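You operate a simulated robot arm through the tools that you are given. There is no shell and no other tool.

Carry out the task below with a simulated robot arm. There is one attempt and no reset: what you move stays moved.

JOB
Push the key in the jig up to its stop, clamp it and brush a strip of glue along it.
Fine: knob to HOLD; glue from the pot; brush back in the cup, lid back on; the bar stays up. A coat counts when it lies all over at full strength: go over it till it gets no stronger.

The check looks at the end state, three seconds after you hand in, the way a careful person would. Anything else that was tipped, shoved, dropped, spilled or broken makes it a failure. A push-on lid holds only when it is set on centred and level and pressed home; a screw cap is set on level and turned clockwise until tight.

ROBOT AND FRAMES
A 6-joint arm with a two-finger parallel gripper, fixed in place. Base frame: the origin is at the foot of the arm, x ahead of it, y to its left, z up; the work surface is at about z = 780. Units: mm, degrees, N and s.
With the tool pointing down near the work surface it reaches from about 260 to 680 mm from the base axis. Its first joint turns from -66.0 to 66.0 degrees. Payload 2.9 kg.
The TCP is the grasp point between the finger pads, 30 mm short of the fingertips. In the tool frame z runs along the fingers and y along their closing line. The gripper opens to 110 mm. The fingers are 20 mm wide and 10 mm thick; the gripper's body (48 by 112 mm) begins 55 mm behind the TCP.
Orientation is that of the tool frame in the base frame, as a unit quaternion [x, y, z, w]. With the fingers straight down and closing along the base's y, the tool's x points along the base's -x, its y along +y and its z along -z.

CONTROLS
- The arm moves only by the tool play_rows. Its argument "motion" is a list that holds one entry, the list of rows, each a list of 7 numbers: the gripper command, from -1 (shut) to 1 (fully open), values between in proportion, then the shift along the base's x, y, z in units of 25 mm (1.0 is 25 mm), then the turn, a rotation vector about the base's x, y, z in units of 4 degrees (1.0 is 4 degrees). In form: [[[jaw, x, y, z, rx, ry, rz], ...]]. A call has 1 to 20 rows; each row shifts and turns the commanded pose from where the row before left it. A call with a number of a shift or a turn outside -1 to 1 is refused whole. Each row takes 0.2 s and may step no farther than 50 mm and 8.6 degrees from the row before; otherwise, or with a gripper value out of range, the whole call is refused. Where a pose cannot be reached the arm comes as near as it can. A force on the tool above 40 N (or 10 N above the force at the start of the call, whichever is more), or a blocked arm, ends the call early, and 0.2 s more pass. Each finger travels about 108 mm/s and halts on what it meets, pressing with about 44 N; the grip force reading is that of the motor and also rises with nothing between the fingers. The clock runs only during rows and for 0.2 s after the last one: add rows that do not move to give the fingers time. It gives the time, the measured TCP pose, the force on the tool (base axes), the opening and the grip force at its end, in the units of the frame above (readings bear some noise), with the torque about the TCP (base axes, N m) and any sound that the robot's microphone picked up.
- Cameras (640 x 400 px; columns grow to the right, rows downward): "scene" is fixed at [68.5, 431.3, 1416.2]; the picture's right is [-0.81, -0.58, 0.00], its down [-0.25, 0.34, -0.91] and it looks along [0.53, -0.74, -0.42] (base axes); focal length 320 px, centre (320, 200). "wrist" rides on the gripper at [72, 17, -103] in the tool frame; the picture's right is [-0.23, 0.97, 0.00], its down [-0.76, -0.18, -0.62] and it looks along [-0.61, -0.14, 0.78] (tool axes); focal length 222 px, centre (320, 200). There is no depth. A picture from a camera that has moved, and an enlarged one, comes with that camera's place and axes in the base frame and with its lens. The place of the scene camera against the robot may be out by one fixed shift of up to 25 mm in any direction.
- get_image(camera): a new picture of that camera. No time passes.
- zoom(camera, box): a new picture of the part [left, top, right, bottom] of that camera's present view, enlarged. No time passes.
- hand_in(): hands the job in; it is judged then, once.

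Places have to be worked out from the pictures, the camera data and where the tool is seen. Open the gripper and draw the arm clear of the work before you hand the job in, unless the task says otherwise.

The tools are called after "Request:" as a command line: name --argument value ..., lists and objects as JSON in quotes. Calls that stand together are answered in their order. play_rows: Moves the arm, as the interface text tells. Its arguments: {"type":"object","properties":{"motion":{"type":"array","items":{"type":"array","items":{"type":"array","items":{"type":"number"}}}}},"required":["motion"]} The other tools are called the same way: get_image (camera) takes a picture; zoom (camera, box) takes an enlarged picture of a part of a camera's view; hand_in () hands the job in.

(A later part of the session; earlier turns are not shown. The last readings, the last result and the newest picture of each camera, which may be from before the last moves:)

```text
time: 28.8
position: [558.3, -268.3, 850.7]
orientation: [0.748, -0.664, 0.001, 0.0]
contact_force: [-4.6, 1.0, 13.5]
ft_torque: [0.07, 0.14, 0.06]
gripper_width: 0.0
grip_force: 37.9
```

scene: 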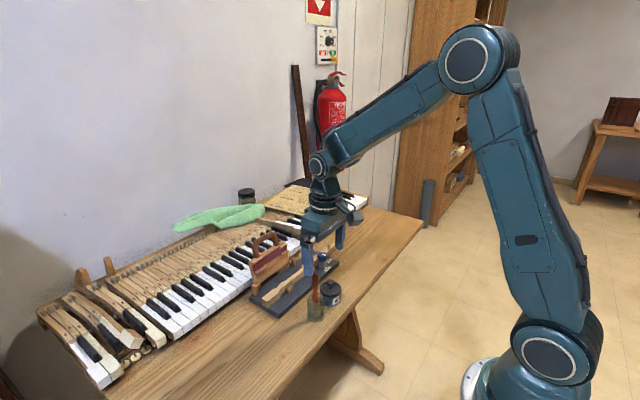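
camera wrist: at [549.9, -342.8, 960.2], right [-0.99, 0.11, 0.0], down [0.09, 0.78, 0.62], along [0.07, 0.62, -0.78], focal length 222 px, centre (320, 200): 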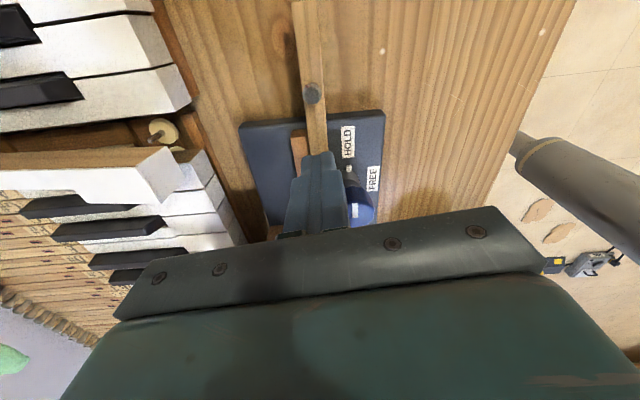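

Contact comes at TCP z ≈ 850, so the key's top is at z ≈ 820: my fingertip was rubbing it and dragged it during the turn. I lift, regrip the knob higher (tips at about 832) on the refined axis (537.5, −233) and will turn it back to FREE.

Request:
play_rows --motion '[[[-1, 0, 0, 0.8, 0, 0, 0], [-1, 0, 0, 0.8, 0, 0, 0], [-0.09, -0.4, 0.7, 0.4, 0, 0, 0], [-0.09, -0.42, 0.7, 0, 0, 0, 0], [-0.09, 0, 0, 0, 0, 0, 0], [-0.09, 0, 0, -0.7, 0, 0, 0], [-0.09, 0, 0, -0.7, 0, 0, 0], [-0.09, 0, 0, 0, 0, 0, 0]]]'

Request:
zoom --camera "wrist" --box '[220, 80, 420, 225]'

```text
time: 30.6
position: [538.3, -234.0, 862.3]
orientation: [0.748, -0.664, 0.001, 0.0]
contact_force: [0.2, 0.0, -0.8]
ft_torque: [0.01, 0.01, -0.01]
gripper_width: 50.1
grip_force: 0.1
```

```text
2.76 times, centred on (320, 152) of wrist
camera zoom: at [529.6, -307.5, 965.5], right [-0.99, 0.11, 0.0], down [0.09, 0.78, 0.62], along [0.07, 0.62, -0.78], focal length 613 px, centre (320, 331)
```

zoom: 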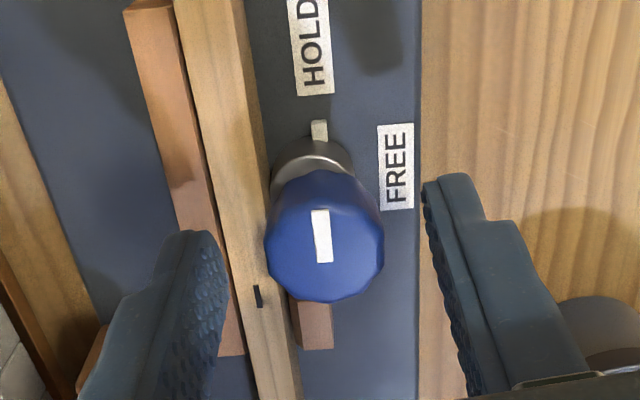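

The knob sits between the fingers; I close on it and check the side force.

Request:
play_rows --motion '[[[-1, 0, 0, 0, 0, 0, 0], [-1, 0, 0, 0, 0, 0, 0], [-1, 0, 0, 0, 0, 0, 0]]]'

Request:
zoom --camera "wrist" --box '[220, 80, 420, 225]'

Request:
zoom --camera "scene" --box '[300, 230, 350, 270]'

```text
time: 31.4
position: [537.4, -234.8, 862.8]
orientation: [0.748, -0.664, 0.0, 0.001]
contact_force: [-7.8, 0.6, 1.5]
ft_torque: [0.05, 0.23, 0.01]
gripper_width: 27.9
grip_force: 43.4
```

```text
2.76 times, centred on (320, 152) of wrist
camera zoom: at [529.0, -307.7, 965.3], right [-0.99, 0.11, 0.0], down [0.09, 0.78, 0.62], along [0.07, 0.62, -0.78], focal length 613 px, centre (320, 331)
```

zoom: 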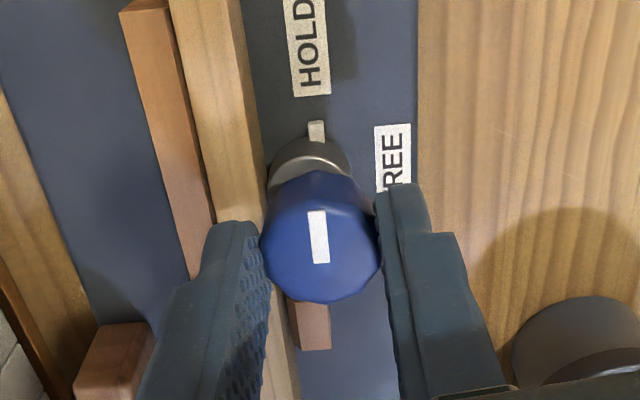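

```text
10.00 times, centred on (325, 250) of scene
camera zoom: at [68.3, 431.4, 1416.2], right [-0.81, -0.58, 0.0], down [-0.25, 0.34, -0.91], along [0.53, -0.74, -0.42], focal length 3197 px, centre (270, -300)
```

zoom: 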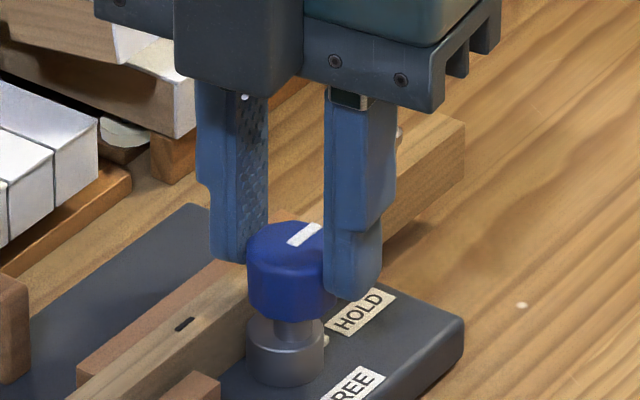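

Good grip with the tips well above the key. I turn back toward FREE in steps.

Request:
play_rows --motion '[[[-1, -0.03, 0, 0, 0, 0, -1], [-1, 0, 0, 0, 0, 0, -1], [-1, 0, 0, 0, 0, 0, -1], [-1, 0, 0, 0, 0, 0, -1], [-1, 0, 0, 0, 0, 0, -1], [-1, 0, 0, 0, 0, 0, -1], [-1, 0, 0, 0, 0, 0, -1], [-1, 0, 0, 0, 0, 0, -1], [-1, 0, 0, 0, 0, 0, -1], [-1, 0, 0, 0, 0, 0, -1]]]'

Request:
zoom --camera "wrist" --box '[220, 80, 420, 225]'

Request:
zoom --camera "scene" --box '[265, 270, 315, 310]'

```text
time: 33.6
position: [537.3, -232.8, 862.9]
orientation: [-0.475, 0.88, 0.0, 0.0]
contact_force: [0.2, 0.7, 0.0]
ft_torque: [-0.2, 0.14, 0.01]
gripper_width: 28.0
grip_force: 43.8
```

```text
2.76 times, centred on (320, 152) of wrist
camera zoom: at [483.2, -285.1, 965.6], right [-0.69, 0.72, 0.0], down [0.57, 0.54, 0.62], along [0.45, 0.43, -0.78], focal length 613 px, centre (320, 331)
```

zoom: 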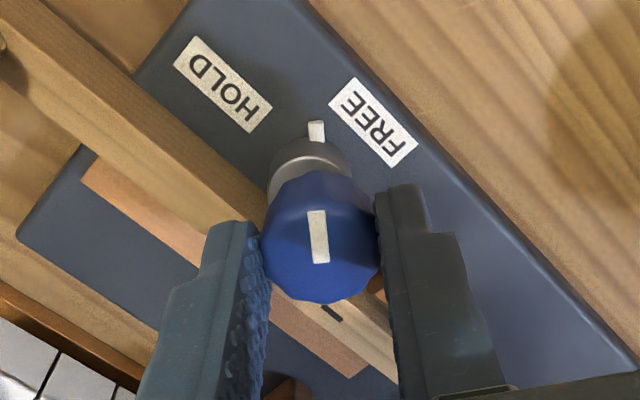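

```text
10.00 times, centred on (290, 290) of scene
camera zoom: at [68.8, 431.2, 1416.2], right [-0.81, -0.58, 0.0], down [-0.25, 0.34, -0.91], along [0.53, -0.74, -0.42], focal length 3197 px, centre (620, -700)
```

zoom: 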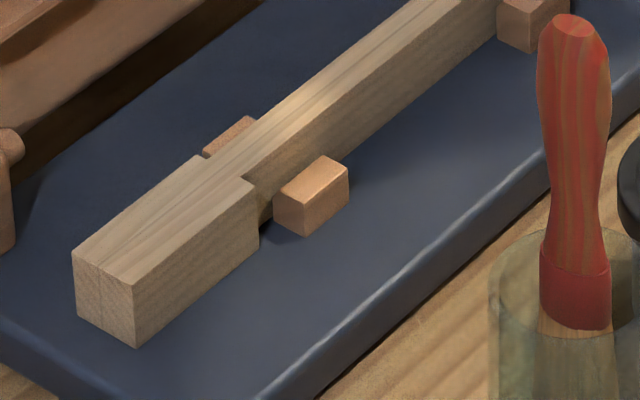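

No force and the key did not move with the cam, so the drag came from my fingertip. I finish the turn to FREE.

Request:
play_rows --motion '[[[-1, 0, 0, 0, 0, 0, -1], [-1, 0, 0, 0, 0, 0, -1], [-1, 0, 0, 0, 0, 0, -1], [-1, 0, 0, 0, 0, 0, -1], [-1, 0, 0, 0, 0, 0, -1], [-1, 0, 0, 0, 0, 0, -1], [-1, 0, 0, 0, 0, 0, -1], [-1, 0, 0, 0, 0, 0, -1], [-1, 0, 0, 0, 0, 0, -1], [-1, 0, 0, 0, 0, 0, -1], [-1, 0, 0, 0, 0, 0, -1], [-1, 0, 0, 0, 0, 0, -1], [-1, 0, 0, 0, 0, 0, -0.5], [-1, 0, 0, 0, 0, 0, 0]]]'

Request:
zoom --camera "wrist" --box '[220, 80, 420, 225]'

```text
time: 36.6
position: [536.0, -232.6, 862.4]
orientation: [-0.06, 0.998, 0.002, -0.001]
contact_force: [-0.8, 5.9, 0.0]
ft_torque: [0.14, 0.19, 0.48]
gripper_width: 27.9
grip_force: 43.8
```

```text
2.76 times, centred on (320, 152) of wrist
camera zoom: at [463.3, -225.0, 965.9], right [0.11, 0.99, 0.0], down [0.78, -0.09, 0.62], along [0.62, -0.07, -0.78], focal length 613 px, centre (320, 331)
```

zoom: 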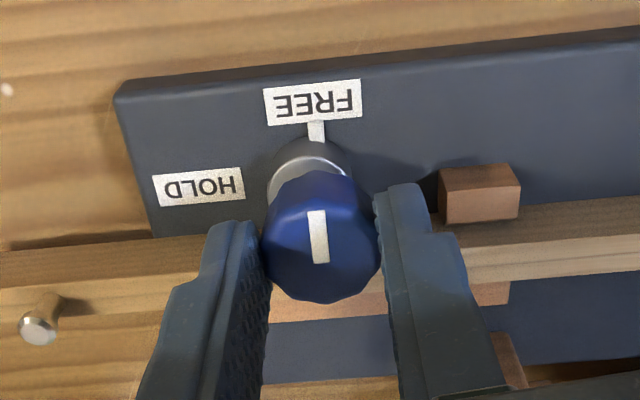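

The knob came up against the FREE stop (torque 0.48 N m), pointer at FREE. I release, lift, square the tool and go back behind the key's end for the second push.

Request:
play_rows --motion '[[[-0.09, 0, 0, 0, 0, 0, 0], [-0.09, 0, 0, 0, 0, 0, 0], [-0.09, 0, 0, 0.6, 0, 0, 0], [-0.09, 0, 0, 1, 0, 0, -0.86], [-0.09, 0, 0, 1, 0, 0, -0.86], [-1, 0, 0, 1, 0, 0, 0], [-1, 0.3, 1, 0.4, 0, 0, 0], [-1, 0.3, 1, 0, 0, 0, 0], [-1, 0.3, 1, 0, 0, 0, 0], [-1, 0.3, 1, 0, 0, 0, 0], [-1, 0, 1, 0, 0, 0, 0], [-1, 0, 1, 0, 0, 0, 0], [-1, 0, 1, 0, 0, 0, 0], [-1, 0, 1, 0, 0, 0, 0], [-1, 0, 1, 0, 0, 0, 0], [-1, 0, 1, 0, 0, 0, 0], [-1, 0, 0, 0, 0, 0, 0]]]'

Request:
zoom --camera "scene" --box '[245, 230, 345, 310]'

```text
time: 40.2
position: [566.9, 16.3, 963.7]
orientation: [0.001, 1.0, 0.001, 0.001]
contact_force: [-0.2, 0.6, 0.7]
ft_torque: [-0.01, -0.04, -0.02]
gripper_width: 0.0
grip_force: 37.7
```

```text
5.00 times, centred on (295, 270) of scene
camera zoom: at [68.5, 431.4, 1416.2], right [-0.81, -0.58, 0.0], down [-0.25, 0.34, -0.91], along [0.53, -0.74, -0.42], focal length 1599 px, centre (445, -150)
```

zoom: 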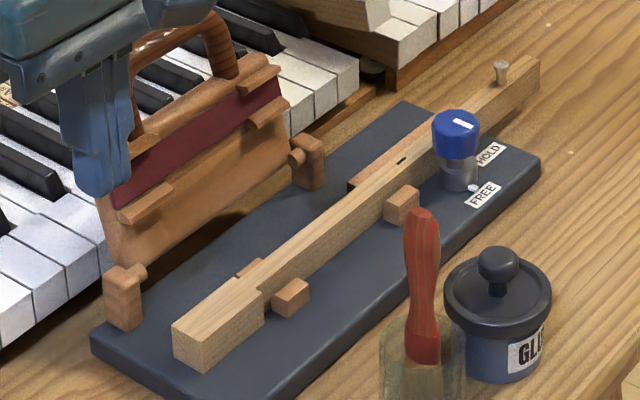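

Now I lower behind the head end and push again to the stop with small final steps.

Request:
play_rows --motion '[[[-1, -0.12, 0, -1, 0, 0, 0], [-1, 0, 0, -1, 0, 0, 0], [-1, 0, 0, -1, 0, 0, 0], [-1, 0, 0, -1, 0, 0, 0], [-1, 0, 0, -1, 0, 0, 0], [-1, 0, 0, -0.27, 0, 0, 0], [-1, 0, -0.4, 0, 0, 0, 0], [-1, 0, -0.4, 0, 0, 0, 0], [-1, 0, -0.2, 0, 0, 0, 0], [-1, 0, -0.12, 0, 0, 0, 0], [-1, 0, -0.12, 0, 0, 0, 0], [-1, 0, -0.1, 0, 0, 0, 0], [-1, 0, -0.08, 0, 0, 0, 0], [-1, 0, 0, 0, 0, 0, 0]]]'

Request:
zoom --camera "wrist" --box '[160, 120, 340, 240]'

```text
time: 43.2
position: [563.3, -19.0, 831.6]
orientation: [0.001, 1.0, 0.0, 0.0]
contact_force: [0.3, 0.4, -0.1]
ft_torque: [-0.02, 0.02, -0.02]
gripper_width: 0.0
grip_force: 37.4
```

```text
3.33 times, centred on (250, 180) of wrist
camera zoom: at [491.7, -2.5, 934.8], right [0.23, 0.97, 0.0], down [0.76, -0.18, 0.62], along [0.61, -0.14, -0.78], focal length 740 px, centre (553, 267)
```

zoom: 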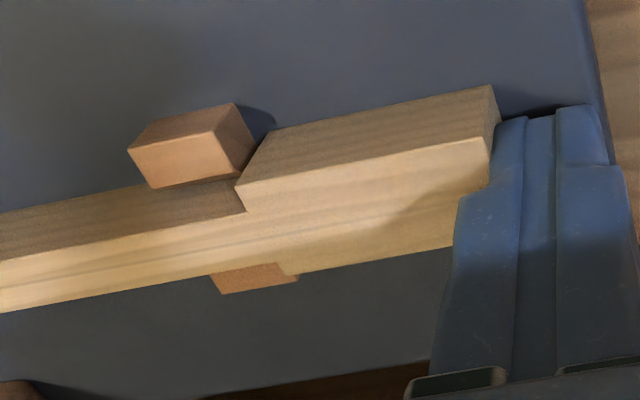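

Request:
play_rows --motion '[[[-1, 0, -0.08, 0, 0, 0, 0], [-1, 0, -0.06, 0, 0, 0, 0], [-1, 0, -0.06, 0, 0, 0, 0], [-1, 0, -0.04, 0, 0, 0, 0], [-1, 0, -0.04, 0, 0, 0, 0], [-1, 0, 0, 0, 0, 0, 0]]]'

Request:
zoom --camera "wrist" --box '[160, 120, 340, 240]'

```text
time: 44.6
position: [563.3, -23.3, 832.1]
orientation: [-0.002, 1.0, 0.001, 0.0]
contact_force: [-1.1, 18.5, 0.8]
ft_torque: [0.37, 0.02, -0.05]
gripper_width: 0.0
grip_force: 37.9
```

```text
3.33 times, centred on (250, 180) of wrist
camera zoom: at [491.8, -7.7, 934.7], right [0.22, 0.97, 0.0], down [0.76, -0.18, 0.62], along [0.61, -0.14, -0.78], focal length 740 px, centre (553, 267)
```

zoom: 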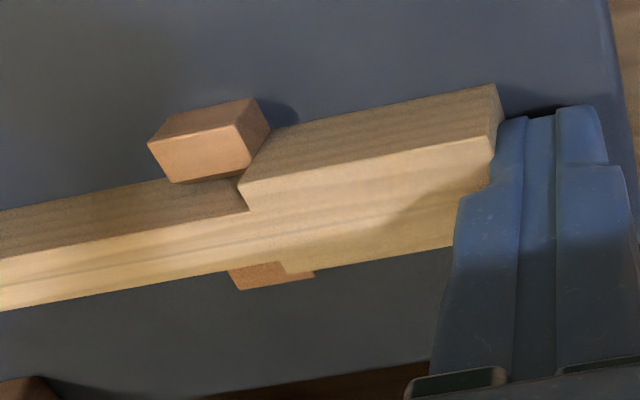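

The key is against its stop again (18 N, shoulder on the block). I back away, lift and return above the knob.

Request:
play_rows --motion '[[[-1, 0, 0.3, 0, 0, 0, 0], [-1, 0, 0.3, 0, 0, 0, 0], [-1, 0, 0, 1, 0, 0, 0], [-1, 0, 0, 1, 0, 0, 0], [-1, 0, 0, 1, 0, 0, 0], [-1, 0, 0, 1, 0, 0, 0], [-1, 0, 0, 1, 0, 0, 0], [-0.09, -0.268, -0.988, 0, 0, 0, 0], [-0.09, -0.268, -0.988, 0, 0, 0, 0], [-0.09, -0.268, -0.988, 0, 0, 0, 0], [-0.09, -0.268, -0.988, 0, 0, 0, 0], [-0.09, 0, -0.988, 0, 0, 0, 0], [-0.09, 0, -0.988, 0, 0, 0, 0], [-0.09, 0, -0.988, 0, 0, 0, 0], [-0.09, 0, -0.988, 0, 0, 0, 0], [-0.09, 0, -0.988, 0, 0, 0, 0], [-0.09, 0, 0, -1, 0, 0, 0], [-0.09, 0, 0, -1, 0, 0, 0], [-0.09, 0, 0, 0, 0, 0, 0]]]'

Request:
zoom --camera "wrist" --box '[220, 80, 420, 225]'

Request:
zoom --camera "scene" --box '[265, 270, 315, 310]'

```text
time: 48.6
position: [535.6, -234.2, 906.3]
orientation: [0.001, 1.0, -0.001, 0.0]
contact_force: [-0.1, 0.3, 0.3]
ft_torque: [0.0, -0.01, -0.01]
gripper_width: 50.1
grip_force: 0.1
```

```text
2.76 times, centred on (320, 152) of wrist
camera zoom: at [465.1, -216.5, 1009.3], right [0.23, 0.97, 0.0], down [0.76, -0.18, 0.62], along [0.61, -0.14, -0.78], focal length 613 px, centre (320, 331)
```

zoom: 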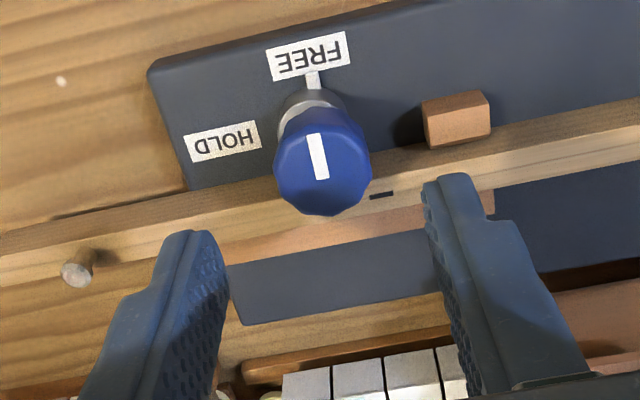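

```text
10.00 times, centred on (290, 290) of scene
camera zoom: at [68.5, 431.3, 1416.2], right [-0.81, -0.58, 0.0], down [-0.25, 0.34, -0.91], along [0.53, -0.74, -0.42], focal length 3197 px, centre (620, -700)
```

zoom: 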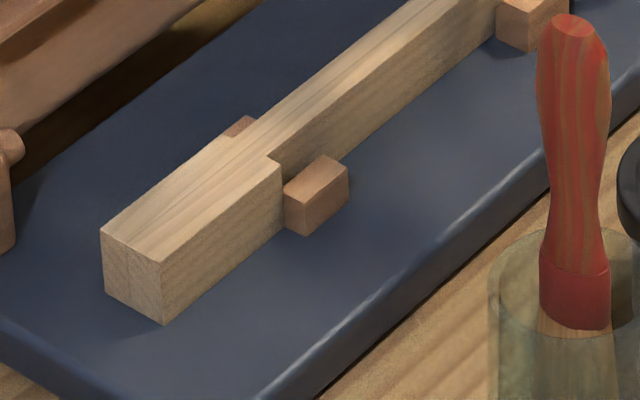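

The shoulder is flush on the block. I lower onto the knob at the higher grip height and close.

Request:
play_rows --motion '[[[-0.09, 0.04, 0.05, -0.9, 0, 0, 0], [-0.09, 0, 0, -0.85, 0, 0, 0], [-0.09, 0, 0, 0, 0, 0, 0], [-1, 0, 0, 0, 0, 0, 0], [-1, 0, 0, 0, 0, 0, 0], [-1, 0, 0, 0, 0, 0, 0]]]'

Request:
zoom --camera "wrist" --box '[220, 80, 420, 225]'

```text
time: 50.0
position: [538.1, -233.2, 863.5]
orientation: [0.001, 1.0, 0.0, 0.0]
contact_force: [3.1, -5.5, -0.9]
ft_torque: [-0.15, -0.22, -0.01]
gripper_width: 27.8
grip_force: 43.8
```

```text
2.76 times, centred on (320, 152) of wrist
camera zoom: at [465.9, -215.7, 966.0], right [0.23, 0.97, 0.0], down [0.76, -0.18, 0.62], along [0.61, -0.14, -0.78], focal length 613 px, centre (320, 331)
```

zoom: 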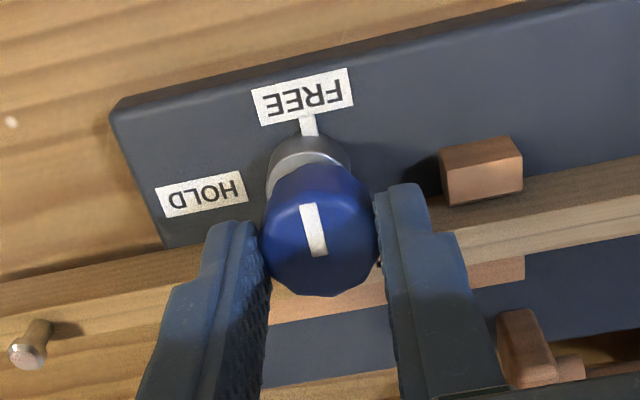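

Good grip. I turn toward HOLD by 44° and check force and key.

Request:
play_rows --motion '[[[-1, 0, -0.02, 0, 0, 0, 1], [-1, 0, 0, 0, 0, 0, 1], [-1, 0, 0, 0, 0, 0, 1], [-1, 0, 0, 0, 0, 0, 1], [-1, 0, 0, 0, 0, 0, 1], [-1, 0, 0, 0, 0, 0, 1], [-1, 0, 0, 0, 0, 0, 1], [-1, 0, 0, 0, 0, 0, 1], [-1, 0, 0, 0, 0, 0, 1], [-1, 0, 0, 0, 0, 0, 1], [-1, 0, 0, 0, 0, 0, 1]]]'

Request:
zoom --camera "scene" --box '[265, 270, 315, 310]'

```text
time: 52.4
position: [538.0, -232.8, 863.5]
orientation: [-0.375, 0.927, -0.001, 0.0]
contact_force: [0.5, 1.2, 3.4]
ft_torque: [0.1, -0.14, -0.02]
gripper_width: 28.1
grip_force: 44.6
```

```text
10.00 times, centred on (290, 290) of scene
camera zoom: at [68.5, 431.4, 1416.2], right [-0.81, -0.58, 0.0], down [-0.25, 0.34, -0.91], along [0.53, -0.74, -0.42], focal length 3197 px, centre (620, -700)
```

zoom: 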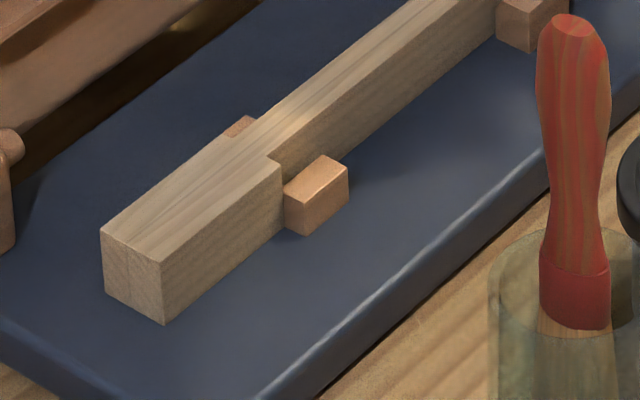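

Forces stay near zero and the key has not moved. I turn the remaining ~46°.

Request:
play_rows --motion '[[[-1, 0, 0, 0, 0, 0, 1], [-1, 0, 0, 0, 0, 0, 1], [-1, 0, 0, 0, 0, 0, 1], [-1, 0, 0, 0, 0, 0, 1], [-1, 0, 0, 0, 0, 0, 1], [-1, 0, 0, 0, 0, 0, 1], [-1, 0, 0, 0, 0, 0, 1], [-1, 0, 0, 0, 0, 0, 1], [-1, 0, 0, 0, 0, 0, 1], [-1, 0, 0, 0, 0, 0, 1], [-1, 0, 0, 0, 0, 0, 1], [-1, 0, 0, 0, 0, 0, 0.5], [-1, 0, 0, 0, 0, 0, 0]]]'

Request:
zoom --camera "scene" --box '[265, 270, 315, 310]'

Request:
zoom --camera "wrist" --box '[220, 80, 420, 225]'

```text
time: 55.2
position: [536.6, -233.3, 863.7]
orientation: [0.707, -0.707, 0.0, -0.001]
contact_force: [-2.8, 4.4, 6.6]
ft_torque: [0.27, 0.1, 0.0]
gripper_width: 27.4
grip_force: 44.3
```

```text
10.00 times, centred on (290, 290) of scene
camera zoom: at [68.3, 431.5, 1416.2], right [-0.81, -0.58, 0.0], down [-0.25, 0.34, -0.91], along [0.53, -0.74, -0.42], focal length 3197 px, centre (620, -700)
```

zoom: 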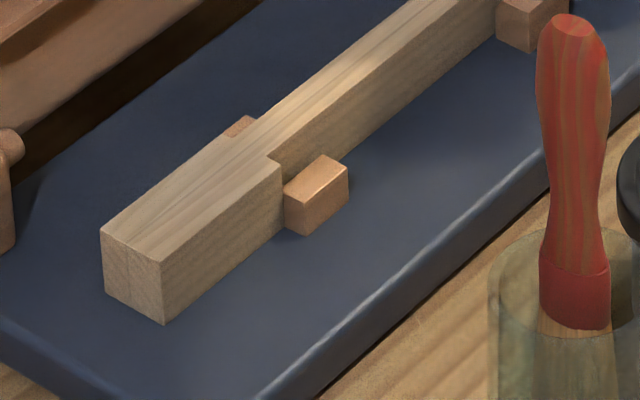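

```text
2.76 times, centred on (320, 152) of wrist
camera zoom: at [521.3, -305.2, 966.0], right [-0.97, 0.23, 0.0], down [0.18, 0.76, 0.62], along [0.14, 0.61, -0.78], focal length 613 px, centre (320, 331)
```

zoom: 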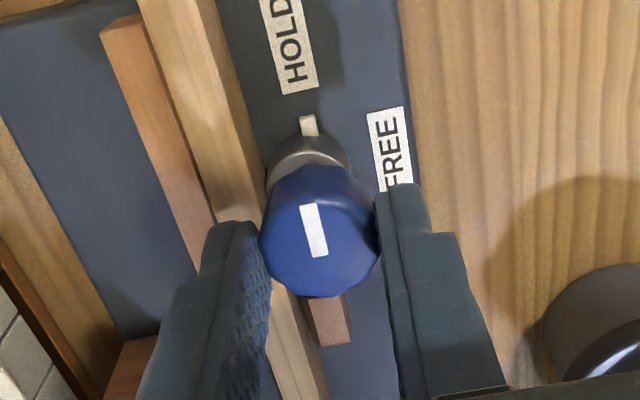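

The pointer is at HOLD and the key is still flush. I nudge 4° more to feel whether there is an end stop.

Request:
play_rows --motion '[[[-1, 0, 0, 0, 0, 0, 0.5], [-1, 0, 0, 0, 0, 0, 0.5], [-1, 0, 0, 0, 0, 0, 0]]]'

Request:
zoom --camera "wrist" --box '[270, 70, 370, 140]'

```text
time: 56.0
position: [537.5, -233.1, 863.3]
orientation: [0.731, -0.683, 0.0, 0.0]
contact_force: [-4.9, 0.6, 6.9]
ft_torque: [-0.09, 0.12, -0.3]
gripper_width: 27.7
grip_force: 43.8
```

```text
5.71 times, centred on (320, 105) of wrist
camera zoom: at [526.3, -306.9, 966.0], right [-0.99, 0.16, 0.0], down [0.13, 0.77, 0.62], along [0.1, 0.61, -0.78], focal length 1269 px, centre (320, 743)
```

zoom: 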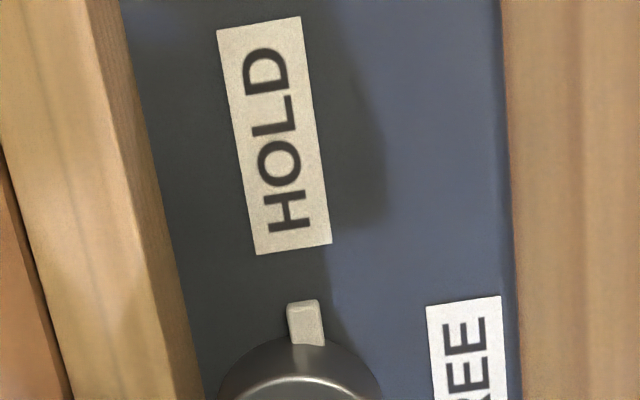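

The torque jump (−0.3 N m) marks the HOLD end stop, pointer at HOLD. I release, lift, and swing back to a viewpoint over the pot and brush.

Request:
play_rows --motion '[[[-0.2, 0, 0, 0, 0, 0, 0], [-0.2, 0, 0, 0, 0, 0, 0], [-0.2, 0, 0, 0.6, 0, 0, 0], [-0.2, 0, 0, 1, 0, 0, 0], [-0.2, 0, 0, 1, 0, 0, 0], [-0.2, 0, 0, 1, 0, 0, 0], [0, 0, 0, 1, 0, 0, 0], [0, -0.228, 0.188, 0, 0, 0, -1], [0, -0.228, 0.188, 0, 0, 0, -1], [0, -0.228, 0.188, 0, 0, 0, -1], [0, -0.228, 0.188, 0, 0, 0, -1], [0, -0.228, 0.188, 0, 0, 0, -1], [0, -0.228, 0.188, 0, 0, 0, -1], [0, -0.228, 0.188, 0, 0, 0, -1], [0, -0.228, 0.188, 0, 0, 0, -1], [0, -0.228, 0.188, 0, 0, 0, -1], [0, -0.228, 0.188, 0, 0, 0, -1], [0, -0.228, 0.188, 0, 0, 0, -1], [0, -0.228, 0.188, 0, 0, 0, -1]]]'

Request:
play_rows --motion '[[[1, -0.228, 0.188, 0, 0, 0, -1], [1, -0.228, 0.188, 0, 0, 0, -1], [1, -0.228, 0.188, 0, 0, 0, -1], [1, -0.228, 0.188, 0, 0, 0, -1], [1, -0.228, 0.188, 0, 0, 0, -1], [1, -0.228, 0.188, 0, 0, 0, -1], [1, -0.228, 0.188, 0, 0, 0, -1], [1, -0.228, 0.188, 0, 0, 0, -1], [1, -0.228, 0.188, 0, 0, 0, -1], [1, -0.228, 0.188, 0, 0, 0, -1], [1, -0.228, 0.188, 0, 0, 0, -1], [1, -0.228, 0.188, 0, 0, 0, -0.5], [1, 0, 0, 0, 0, 0, 0]]]'

Request:
get_image --camera "wrist"

Request:
zoom --camera "wrist" --box '[260, 80, 440, 220]'

Request:
zoom --camera "scene" --box '[240, 230, 350, 325]'

```text
time: 60.0
position: [469.5, -175.6, 977.6]
orientation: [-0.389, 0.921, 0.0, 0.0]
contact_force: [0.5, 0.1, -0.5]
ft_torque: [0.0, -0.02, 0.01]
gripper_width: 55.3
grip_force: 0.0
```

```text
time: 62.8
position: [400.2, -119.7, 978.1]
orientation: [0.001, 1.0, 0.0, 0.0]
contact_force: [-0.4, -0.3, 1.2]
ft_torque: [0.0, -0.02, -0.01]
gripper_width: 109.8
grip_force: 0.0
```

```text
taken
camera wrist: at [329.1, -103.4, 1080.8], right [0.23, 0.97, 0.0], down [0.76, -0.18, 0.62], along [0.61, -0.14, -0.78], focal length 222 px, centre (320, 200)
```

wrist: 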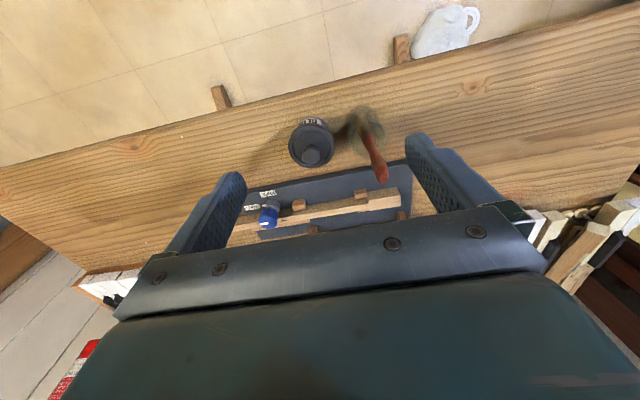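

```text
2.86 times, centred on (350, 150) of wrist
camera zoom: at [329.1, -103.4, 1080.8], right [0.23, 0.97, 0.0], down [0.76, -0.18, 0.62], along [0.61, -0.14, -0.78], focal length 635 px, centre (234, 343)
```

zoom: 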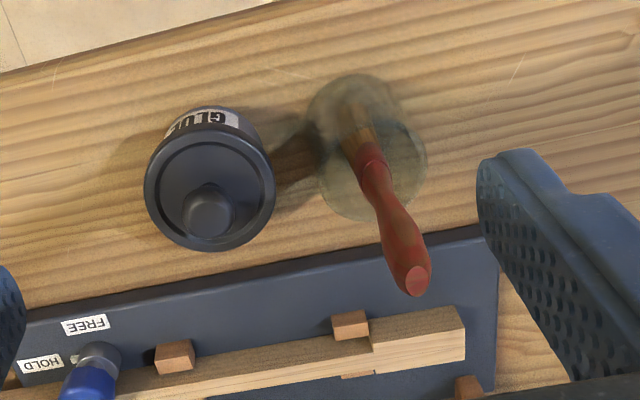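

```text
4.21 times, centred on (295, 278) of scene
camera zoom: at [68.5, 431.3, 1416.2], right [-0.81, -0.58, 0.0], down [-0.25, 0.34, -0.91], along [0.53, -0.74, -0.42], focal length 1346 px, centre (425, -126)
```

zoom: 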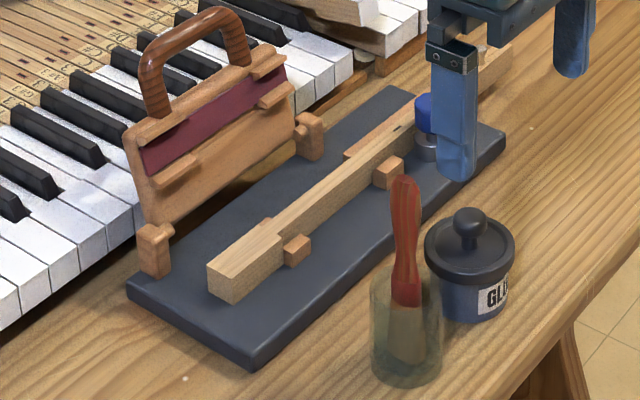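

Everything on the jig is as wanted. The pot's lid knob works out at about (443, −140, ~847). I move above it with a 45 mm opening to check alignment.

Request:
play_rows --motion '[[[-0.18, 0.86, -0.4, 0, 0, 0, 0], [-0.18, 0.86, -0.41, 0, 0, 0, 0], [-0.18, 0, 0, -1, 0, 0, 0], [-0.18, 0, 0, -1, 0, 0, 0], [-0.18, 0, 0, -0.7, 0, 0, 0], [-0.18, 0, 0, 0, 0, 0, 0]]]'

Request:
zoom --camera "wrist" --box '[220, 90, 420, 230]'

Request:
zoom --camera "scene" --box '[300, 245, 360, 325]'

```text
time: 64.2
position: [444.0, -140.1, 910.2]
orientation: [0.001, 1.0, 0.0, -0.001]
contact_force: [-0.3, 0.3, 0.0]
ft_torque: [0.01, 0.04, 0.03]
gripper_width: 44.9
grip_force: 0.1
```

```text
2.86 times, centred on (320, 160) of wrist
camera zoom: at [371.9, -123.8, 1013.1], right [0.23, 0.97, 0.0], down [0.76, -0.18, 0.62], along [0.61, -0.14, -0.78], focal length 635 px, centre (320, 314)
```

zoom: 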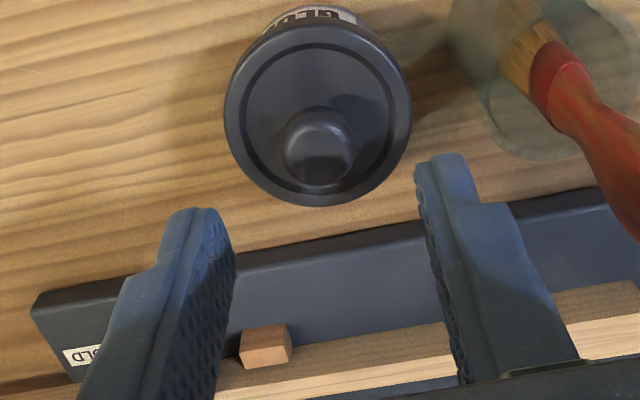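

```text
5.00 times, centred on (330, 285) of scene
camera zoom: at [68.5, 431.3, 1416.2], right [-0.81, -0.58, 0.0], down [-0.25, 0.34, -0.91], along [0.53, -0.74, -0.42], focal length 1599 px, centre (270, -225)
```

zoom: 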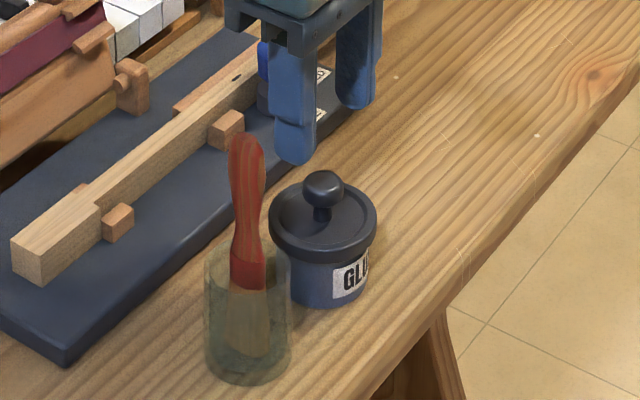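

The lid knob is centred between the fingers (about 21 mm wide, centre z ≈ 847). I lower with a narrower opening until the tips are around z 841 and close on it.

Request:
play_rows --motion '[[[-0.38, 0, -0.03, -0.6, 0, 0, 0], [-0.38, 0, 0, -0.6, 0, 0, 0], [-0.38, 0, 0, -0.36, 0, 0, 0], [-0.38, 0, 0, 0, 0, 0, 0]]]'

Request:
zoom --camera "wrist" --box '[220, 90, 420, 230]'

Request:
zoom --camera "scene" --box '[300, 250, 360, 310]'

```text
time: 65.2
position: [444.6, -140.8, 870.4]
orientation: [0.001, 1.0, 0.0, 0.0]
contact_force: [0.2, 0.3, 0.8]
ft_torque: [0.02, 0.01, 0.04]
gripper_width: 33.9
grip_force: 0.0
```

```text
2.86 times, centred on (320, 160) of wrist
camera zoom: at [371.9, -124.4, 974.3], right [0.23, 0.97, 0.0], down [0.76, -0.18, 0.62], along [0.61, -0.14, -0.78], focal length 635 px, centre (320, 314)
```

zoom: 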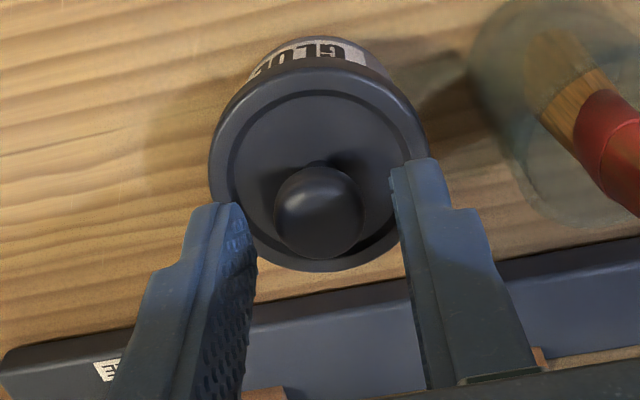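

```text
6.67 times, centred on (330, 280) of scene
camera zoom: at [68.5, 431.3, 1416.2], right [-0.81, -0.58, 0.0], down [-0.25, 0.34, -0.91], along [0.53, -0.74, -0.42], focal length 2132 px, centre (253, -333)
```

zoom: 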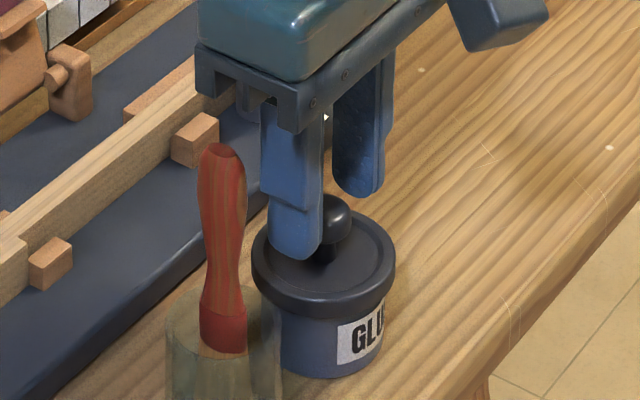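

The ball sits just above tip level, so I go 3 mm lower and close.

Request:
play_rows --motion '[[[-0.38, -0.02, 0, -0.12, 0, 0, 0], [-0.38, 0, 0, 0, 0, 0, 0], [-1, 0, 0, 0, 0, 0, 0], [-1, 0, 0, 0, 0, 0, 0], [-1, 0, 0, 0, 0, 0, 0]]]'

Request:
zoom --camera "wrist" --box '[220, 90, 420, 230]'

```text
time: 66.4
position: [442.6, -140.8, 869.6]
orientation: [0.0, 1.0, 0.001, 0.001]
contact_force: [0.1, -0.2, 0.8]
ft_torque: [-0.01, 0.01, 0.0]
gripper_width: 16.1
grip_force: 44.1
heard: snap
```

```text
2.86 times, centred on (320, 160) of wrist
camera zoom: at [371.3, -124.4, 971.6], right [0.23, 0.97, 0.0], down [0.76, -0.18, 0.62], along [0.61, -0.14, -0.78], focal length 635 px, centre (320, 314)
```

zoom: 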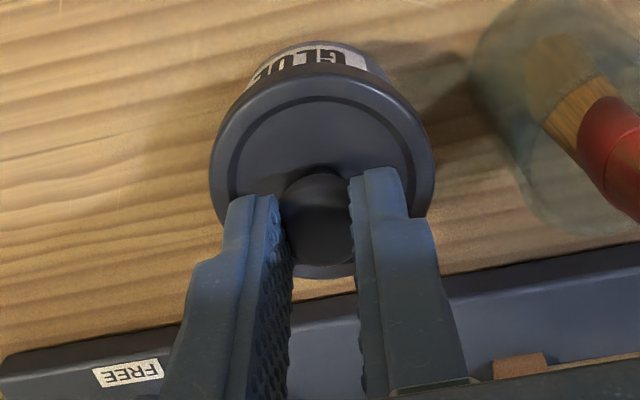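

A snap: the lid has popped loose as the fingers closed under the ball. I lift slowly, straight up, and look.

Request:
play_rows --motion '[[[-1, 0, 0, 0.2, 0, 0, 0], [-1, 0, 0, 0.3, 0, 0, 0], [-1, 0, 0, 0.5, 0, 0, 0], [-1, 0, 0, 0.5, 0, 0, 0], [-1, 0, 0, 0.5, 0, 0, 0], [-1, 0, 0, 0, 0, 0, 0]]]'

Request:
zoom --camera "wrist" --box '[220, 90, 420, 230]'

Request:
zoom --camera "scene" --box '[300, 250, 360, 310]'

```text
time: 67.8
position: [444.4, -141.4, 918.9]
orientation: [0.0, 1.0, 0.0, 0.0]
contact_force: [-0.6, 0.1, 0.6]
ft_torque: [0.02, 0.01, 0.02]
gripper_width: 15.6
grip_force: 44.2
```

```text
2.86 times, centred on (320, 160) of wrist
camera zoom: at [371.8, -124.2, 1021.8], right [0.23, 0.97, 0.0], down [0.76, -0.18, 0.62], along [0.61, -0.14, -0.78], focal length 635 px, centre (320, 314)
```

zoom: 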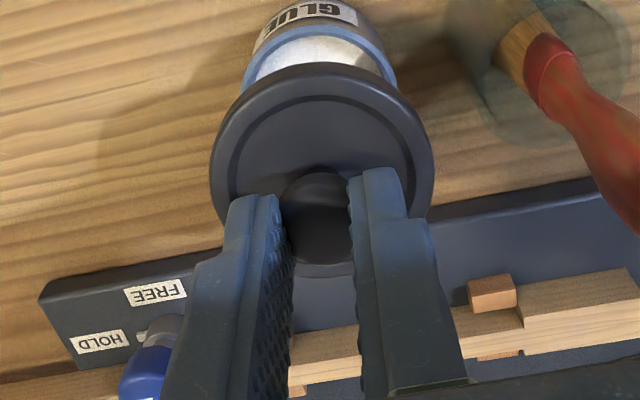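

```text
6.67 times, centred on (330, 280) of scene
camera zoom: at [68.5, 431.3, 1416.2], right [-0.81, -0.58, 0.0], down [-0.25, 0.34, -0.91], along [0.53, -0.74, -0.42], focal length 2132 px, centre (253, -333)
```

zoom: 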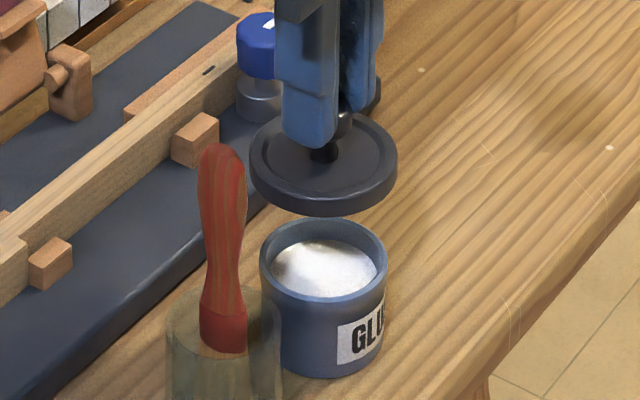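

The lid came off level, and the glue surface is visible near the pot's rim. I carry the lid to a clear spot at about (450, −220) and lower it toward the table.

Request:
play_rows --motion '[[[-1, 0.06, -0.79, 0, 0, 0, 0], [-1, 0.06, -0.79, 0, 0, 0, 0], [-1, 0.06, -0.79, 0, 0, 0, 0], [-1, 0.06, -0.79, 0, 0, 0, 0], [-1, 0, 0, -0.8, 0, 0, 0], [-1, 0, 0, -0.8, 0, 0, 0], [-1, 0, 0, -0.8, 0, 0, 0], [-1, 0, 0, -0.4, 0, 0, 0], [-1, 0, 0, 0, 0, 0, 0]]]'

Request:
zoom --camera "scene" --box '[300, 230, 390, 310]'

Request:
get_image --camera "wrist"

```text
time: 69.8
position: [449.6, -218.7, 848.0]
orientation: [0.001, 1.0, 0.0, 0.0]
contact_force: [-0.1, 0.1, 0.2]
ft_torque: [-0.03, 0.03, 0.01]
gripper_width: 18.1
grip_force: 43.8
```

```text
5.00 times, centred on (345, 270) of scene
camera zoom: at [68.5, 431.3, 1416.2], right [-0.81, -0.58, 0.0], down [-0.25, 0.34, -0.91], along [0.53, -0.74, -0.42], focal length 1599 px, centre (195, -150)
```

zoom: 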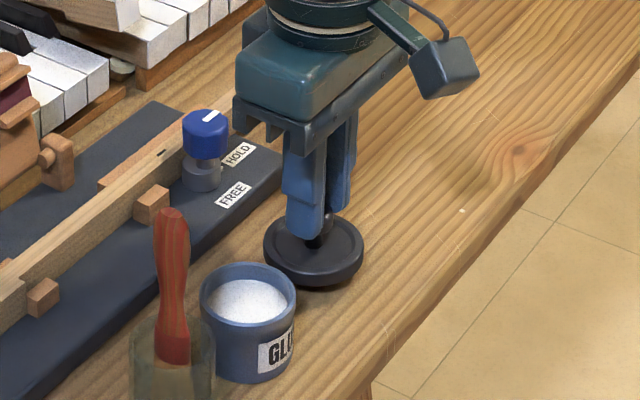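

```text
taken
camera wrist: at [377.4, -202.8, 950.8], right [0.23, 0.97, 0.0], down [0.76, -0.18, 0.62], along [0.61, -0.14, -0.78], focal length 222 px, centre (320, 200)
```

wrist: 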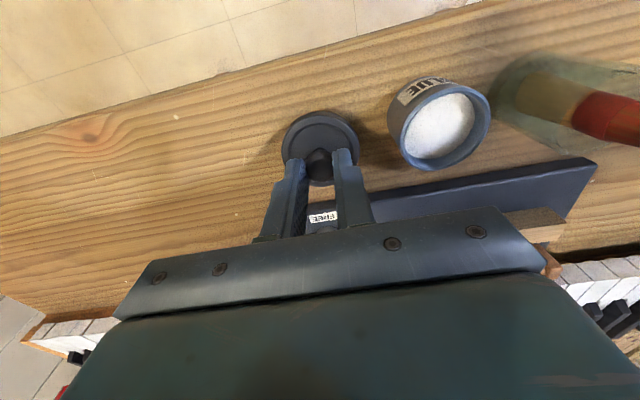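

The lid hangs level above the clear table. I lower in small steps until it touches.

Request:
play_rows --motion '[[[-1, 0, 0, -0.16, 0, 0, 0], [-1, 0, 0, -0.16, 0, 0, 0], [-1, 0, 0, 0, 0, 0, 0]]]'

Request:
zoom --camera "scene" --box '[320, 250, 370, 300]'

Request:
zoom --camera "wrist" --box '[250, 90, 390, 200]'

```text
time: 70.6
position: [448.3, -220.1, 839.3]
orientation: [0.001, 1.0, 0.0, 0.0]
contact_force: [-0.3, 0.4, -0.1]
ft_torque: [0.03, -0.04, -0.01]
gripper_width: 18.1
grip_force: 44.0
```

```text
8.00 times, centred on (345, 275) of scene
camera zoom: at [68.5, 431.3, 1416.2], right [-0.81, -0.58, 0.0], down [-0.25, 0.34, -0.91], along [0.53, -0.74, -0.42], focal length 2558 px, centre (120, -400)
```

zoom: 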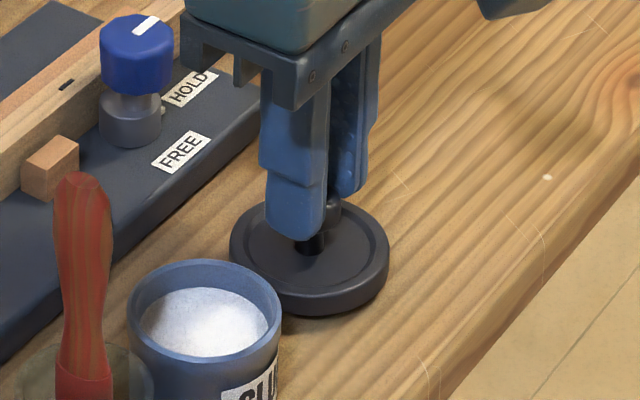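

```text
3.64 times, centred on (320, 145) of wrist
camera zoom: at [377.3, -203.0, 943.2], right [0.23, 0.97, 0.0], down [0.76, -0.18, 0.62], along [0.61, -0.14, -0.78], focal length 808 px, centre (320, 400)
```

zoom: 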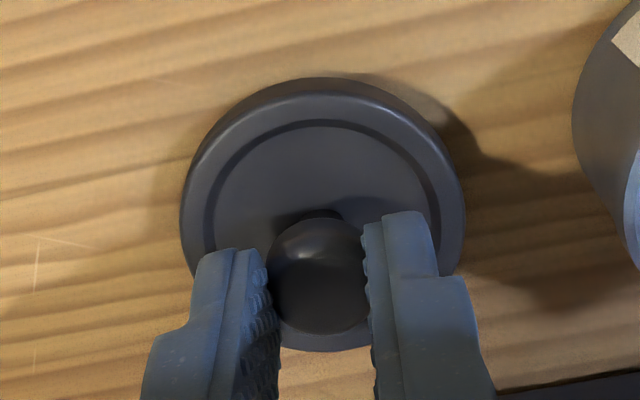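

Request:
play_rows --motion '[[[-1, 0, 0, -0.1, 0, 0, 0], [-1, 0, 0, -0.1, 0, 0, 0], [-1, 0, 0, 0, 0, 0, 0]]]'

Request:
zoom --camera "scene" --box '[320, 250, 370, 300]'

```text
time: 71.4
position: [450.1, -220.6, 835.0]
orientation: [0.001, 1.0, 0.001, -0.001]
contact_force: [0.7, 0.0, -0.3]
ft_torque: [0.01, 0.02, -0.02]
gripper_width: 18.0
grip_force: 43.8
```

```text
8.00 times, centred on (345, 275) of scene
camera zoom: at [68.5, 431.3, 1416.2], right [-0.81, -0.58, 0.0], down [-0.25, 0.34, -0.91], along [0.53, -0.74, -0.42], focal length 2558 px, centre (120, -400)
```

zoom: 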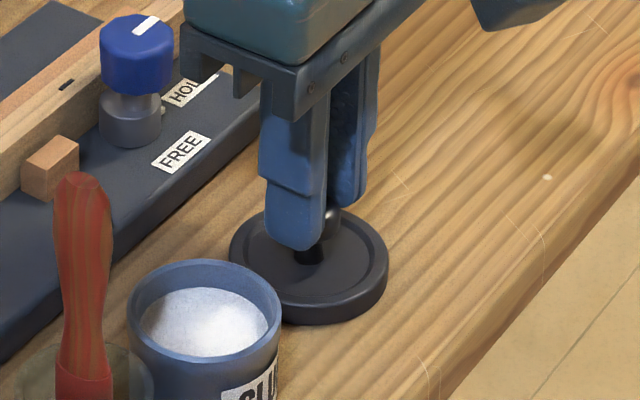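

Still no contact; I keep lowering.

Request:
play_rows --motion '[[[-1, 0, 0, -0.08, 0, 0, 0], [-1, 0, 0, -0.08, 0, 0, 0], [-1, 0, 0, 0, 0, 0, 0]]]'

Request:
play_rows --motion '[[[-1, 0, 0, -0.06, 0, 0, 0], [-1, 0, 0, -0.06, 0, 0, 0], [-1, 0, 0, 0, 0, 0, 0]]]'

```text
time: 72.1
position: [450.7, -221.3, 835.6]
orientation: [0.0, 1.0, 0.0, 0.001]
contact_force: [-1.7, 1.0, 4.1]
ft_torque: [0.03, 0.0, -0.04]
gripper_width: 18.2
grip_force: 44.1
stopped in row 3: the force on the tool passed its limit at 42 N (the readings are from after the stop); the commanded pose is now the measured one
```

```text
time: 72.8
position: [450.6, -219.9, 835.5]
orientation: [0.001, 1.0, -0.001, 0.002]
contact_force: [-2.1, 0.2, 4.4]
ft_torque: [0.04, 0.01, -0.01]
gripper_width: 18.1
grip_force: 44.1
stopped in row 3: the force on the tool passed its limit at 43 N (the readings are from after the stop); the commanded pose is now the measured one
```

The lid is resting on the table (contact at TCP z ≈ 835). I open gently and lift straight up.

Request:
play_rows --motion '[[[-0.4, 0, 0, 0, 0, 0, 0], [-0.4, 0, 0, 0, 0, 0, 0], [-0.4, 0, 0, 0.4, 0, 0, 0], [-0.4, 0, 0, 1, 0, 0, 0], [-0.4, 0, 0, 1, 0, 0, 0], [-0.4, 0, 0, 1, 0, 0, 0], [-0.4, 0, 0, 0, 0, 0, 0]]]'

Request:
get_image --camera "wrist"

Request:
zoom --camera "scene" --box '[300, 240, 380, 325]'

```text
time: 74.3
position: [450.6, -219.7, 919.2]
orientation: [0.0, 1.0, -0.001, 0.001]
contact_force: [-0.1, -0.1, 0.2]
ft_torque: [-0.02, 0.01, 0.02]
gripper_width: 33.1
grip_force: 0.1
```

```text
taken
camera wrist: at [378.8, -203.4, 1022.2], right [0.23, 0.97, 0.0], down [0.76, -0.18, 0.63], along [0.61, -0.14, -0.78], focal length 222 px, centre (320, 200)
```

wrist: 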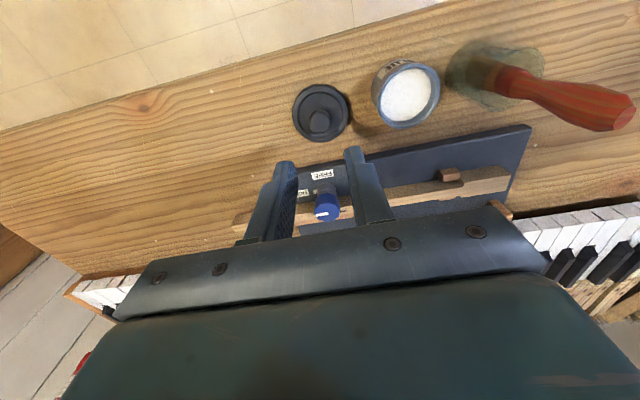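

```text
4.71 times, centred on (340, 282) of scene
camera zoom: at [68.5, 431.3, 1416.2], right [-0.81, -0.58, 0.0], down [-0.25, 0.34, -0.91], along [0.53, -0.74, -0.42], focal length 1505 px, centre (226, -188)
```

zoom: 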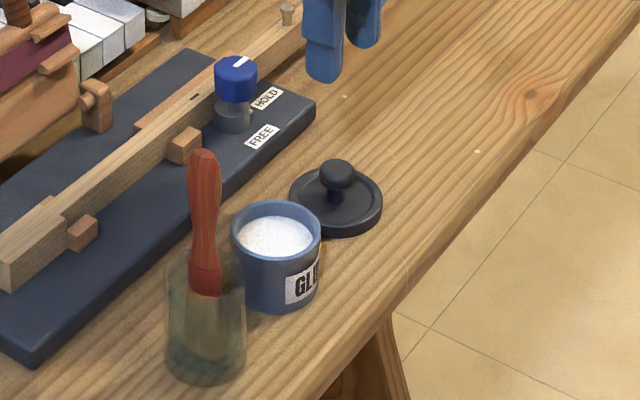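

The lid lies flat and safe. Next the brush: I move to look down on it from a clear height.

Request:
play_rows --motion '[[[1, -0.4, 1, 0.5, 0, 0, 0], [1, -0.4, 1, 0.5, 0, 0, 0], [1, -0.4, 1, 0.5, 0, 0, 0], [1, -0.4, 1, 0.5, 0, 0, 0], [1, -0.4, 1, 0.5, 0, 0, 0], [1, 0, 1, 0, 0, 0, 0], [1, 0, 0, 0, 0, 0, 0]]]'

Request:
zoom --camera "wrist" --box '[250, 80, 410, 220]'

Request:
zoom --camera "scene" --box '[295, 265, 345, 325]'

```text
time: 76.0
position: [400.5, -68.9, 981.8]
orientation: [0.0, 1.0, -0.001, 0.002]
contact_force: [0.9, 0.0, -0.1]
ft_torque: [0.02, -0.03, -0.02]
gripper_width: 109.8
grip_force: 0.1
```

```text
2.86 times, centred on (330, 150) of wrist
camera zoom: at [328.7, -53.1, 1085.0], right [0.23, 0.97, 0.0], down [0.76, -0.18, 0.63], along [0.61, -0.14, -0.78], focal length 635 px, centre (291, 343)
```

zoom: 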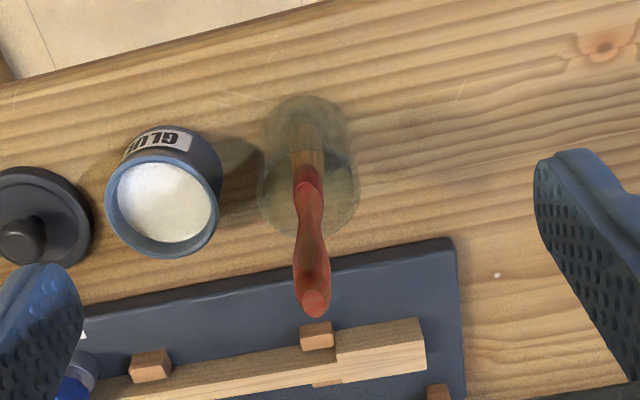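

```text
6.67 times, centred on (320, 295) of scene
camera zoom: at [68.5, 431.4, 1416.2], right [-0.81, -0.58, 0.0], down [-0.25, 0.34, -0.91], along [0.53, -0.74, -0.42], focal length 2132 px, centre (320, -433)
```

zoom: 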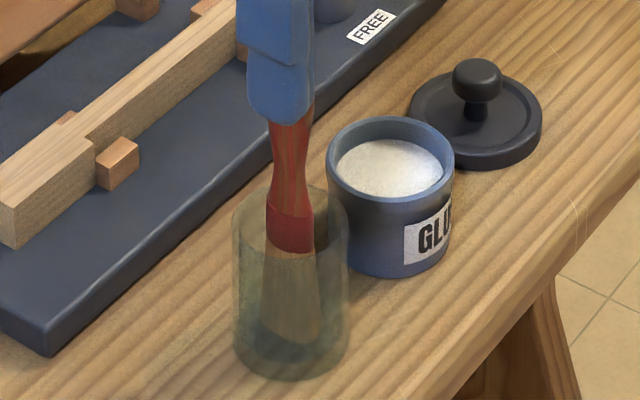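

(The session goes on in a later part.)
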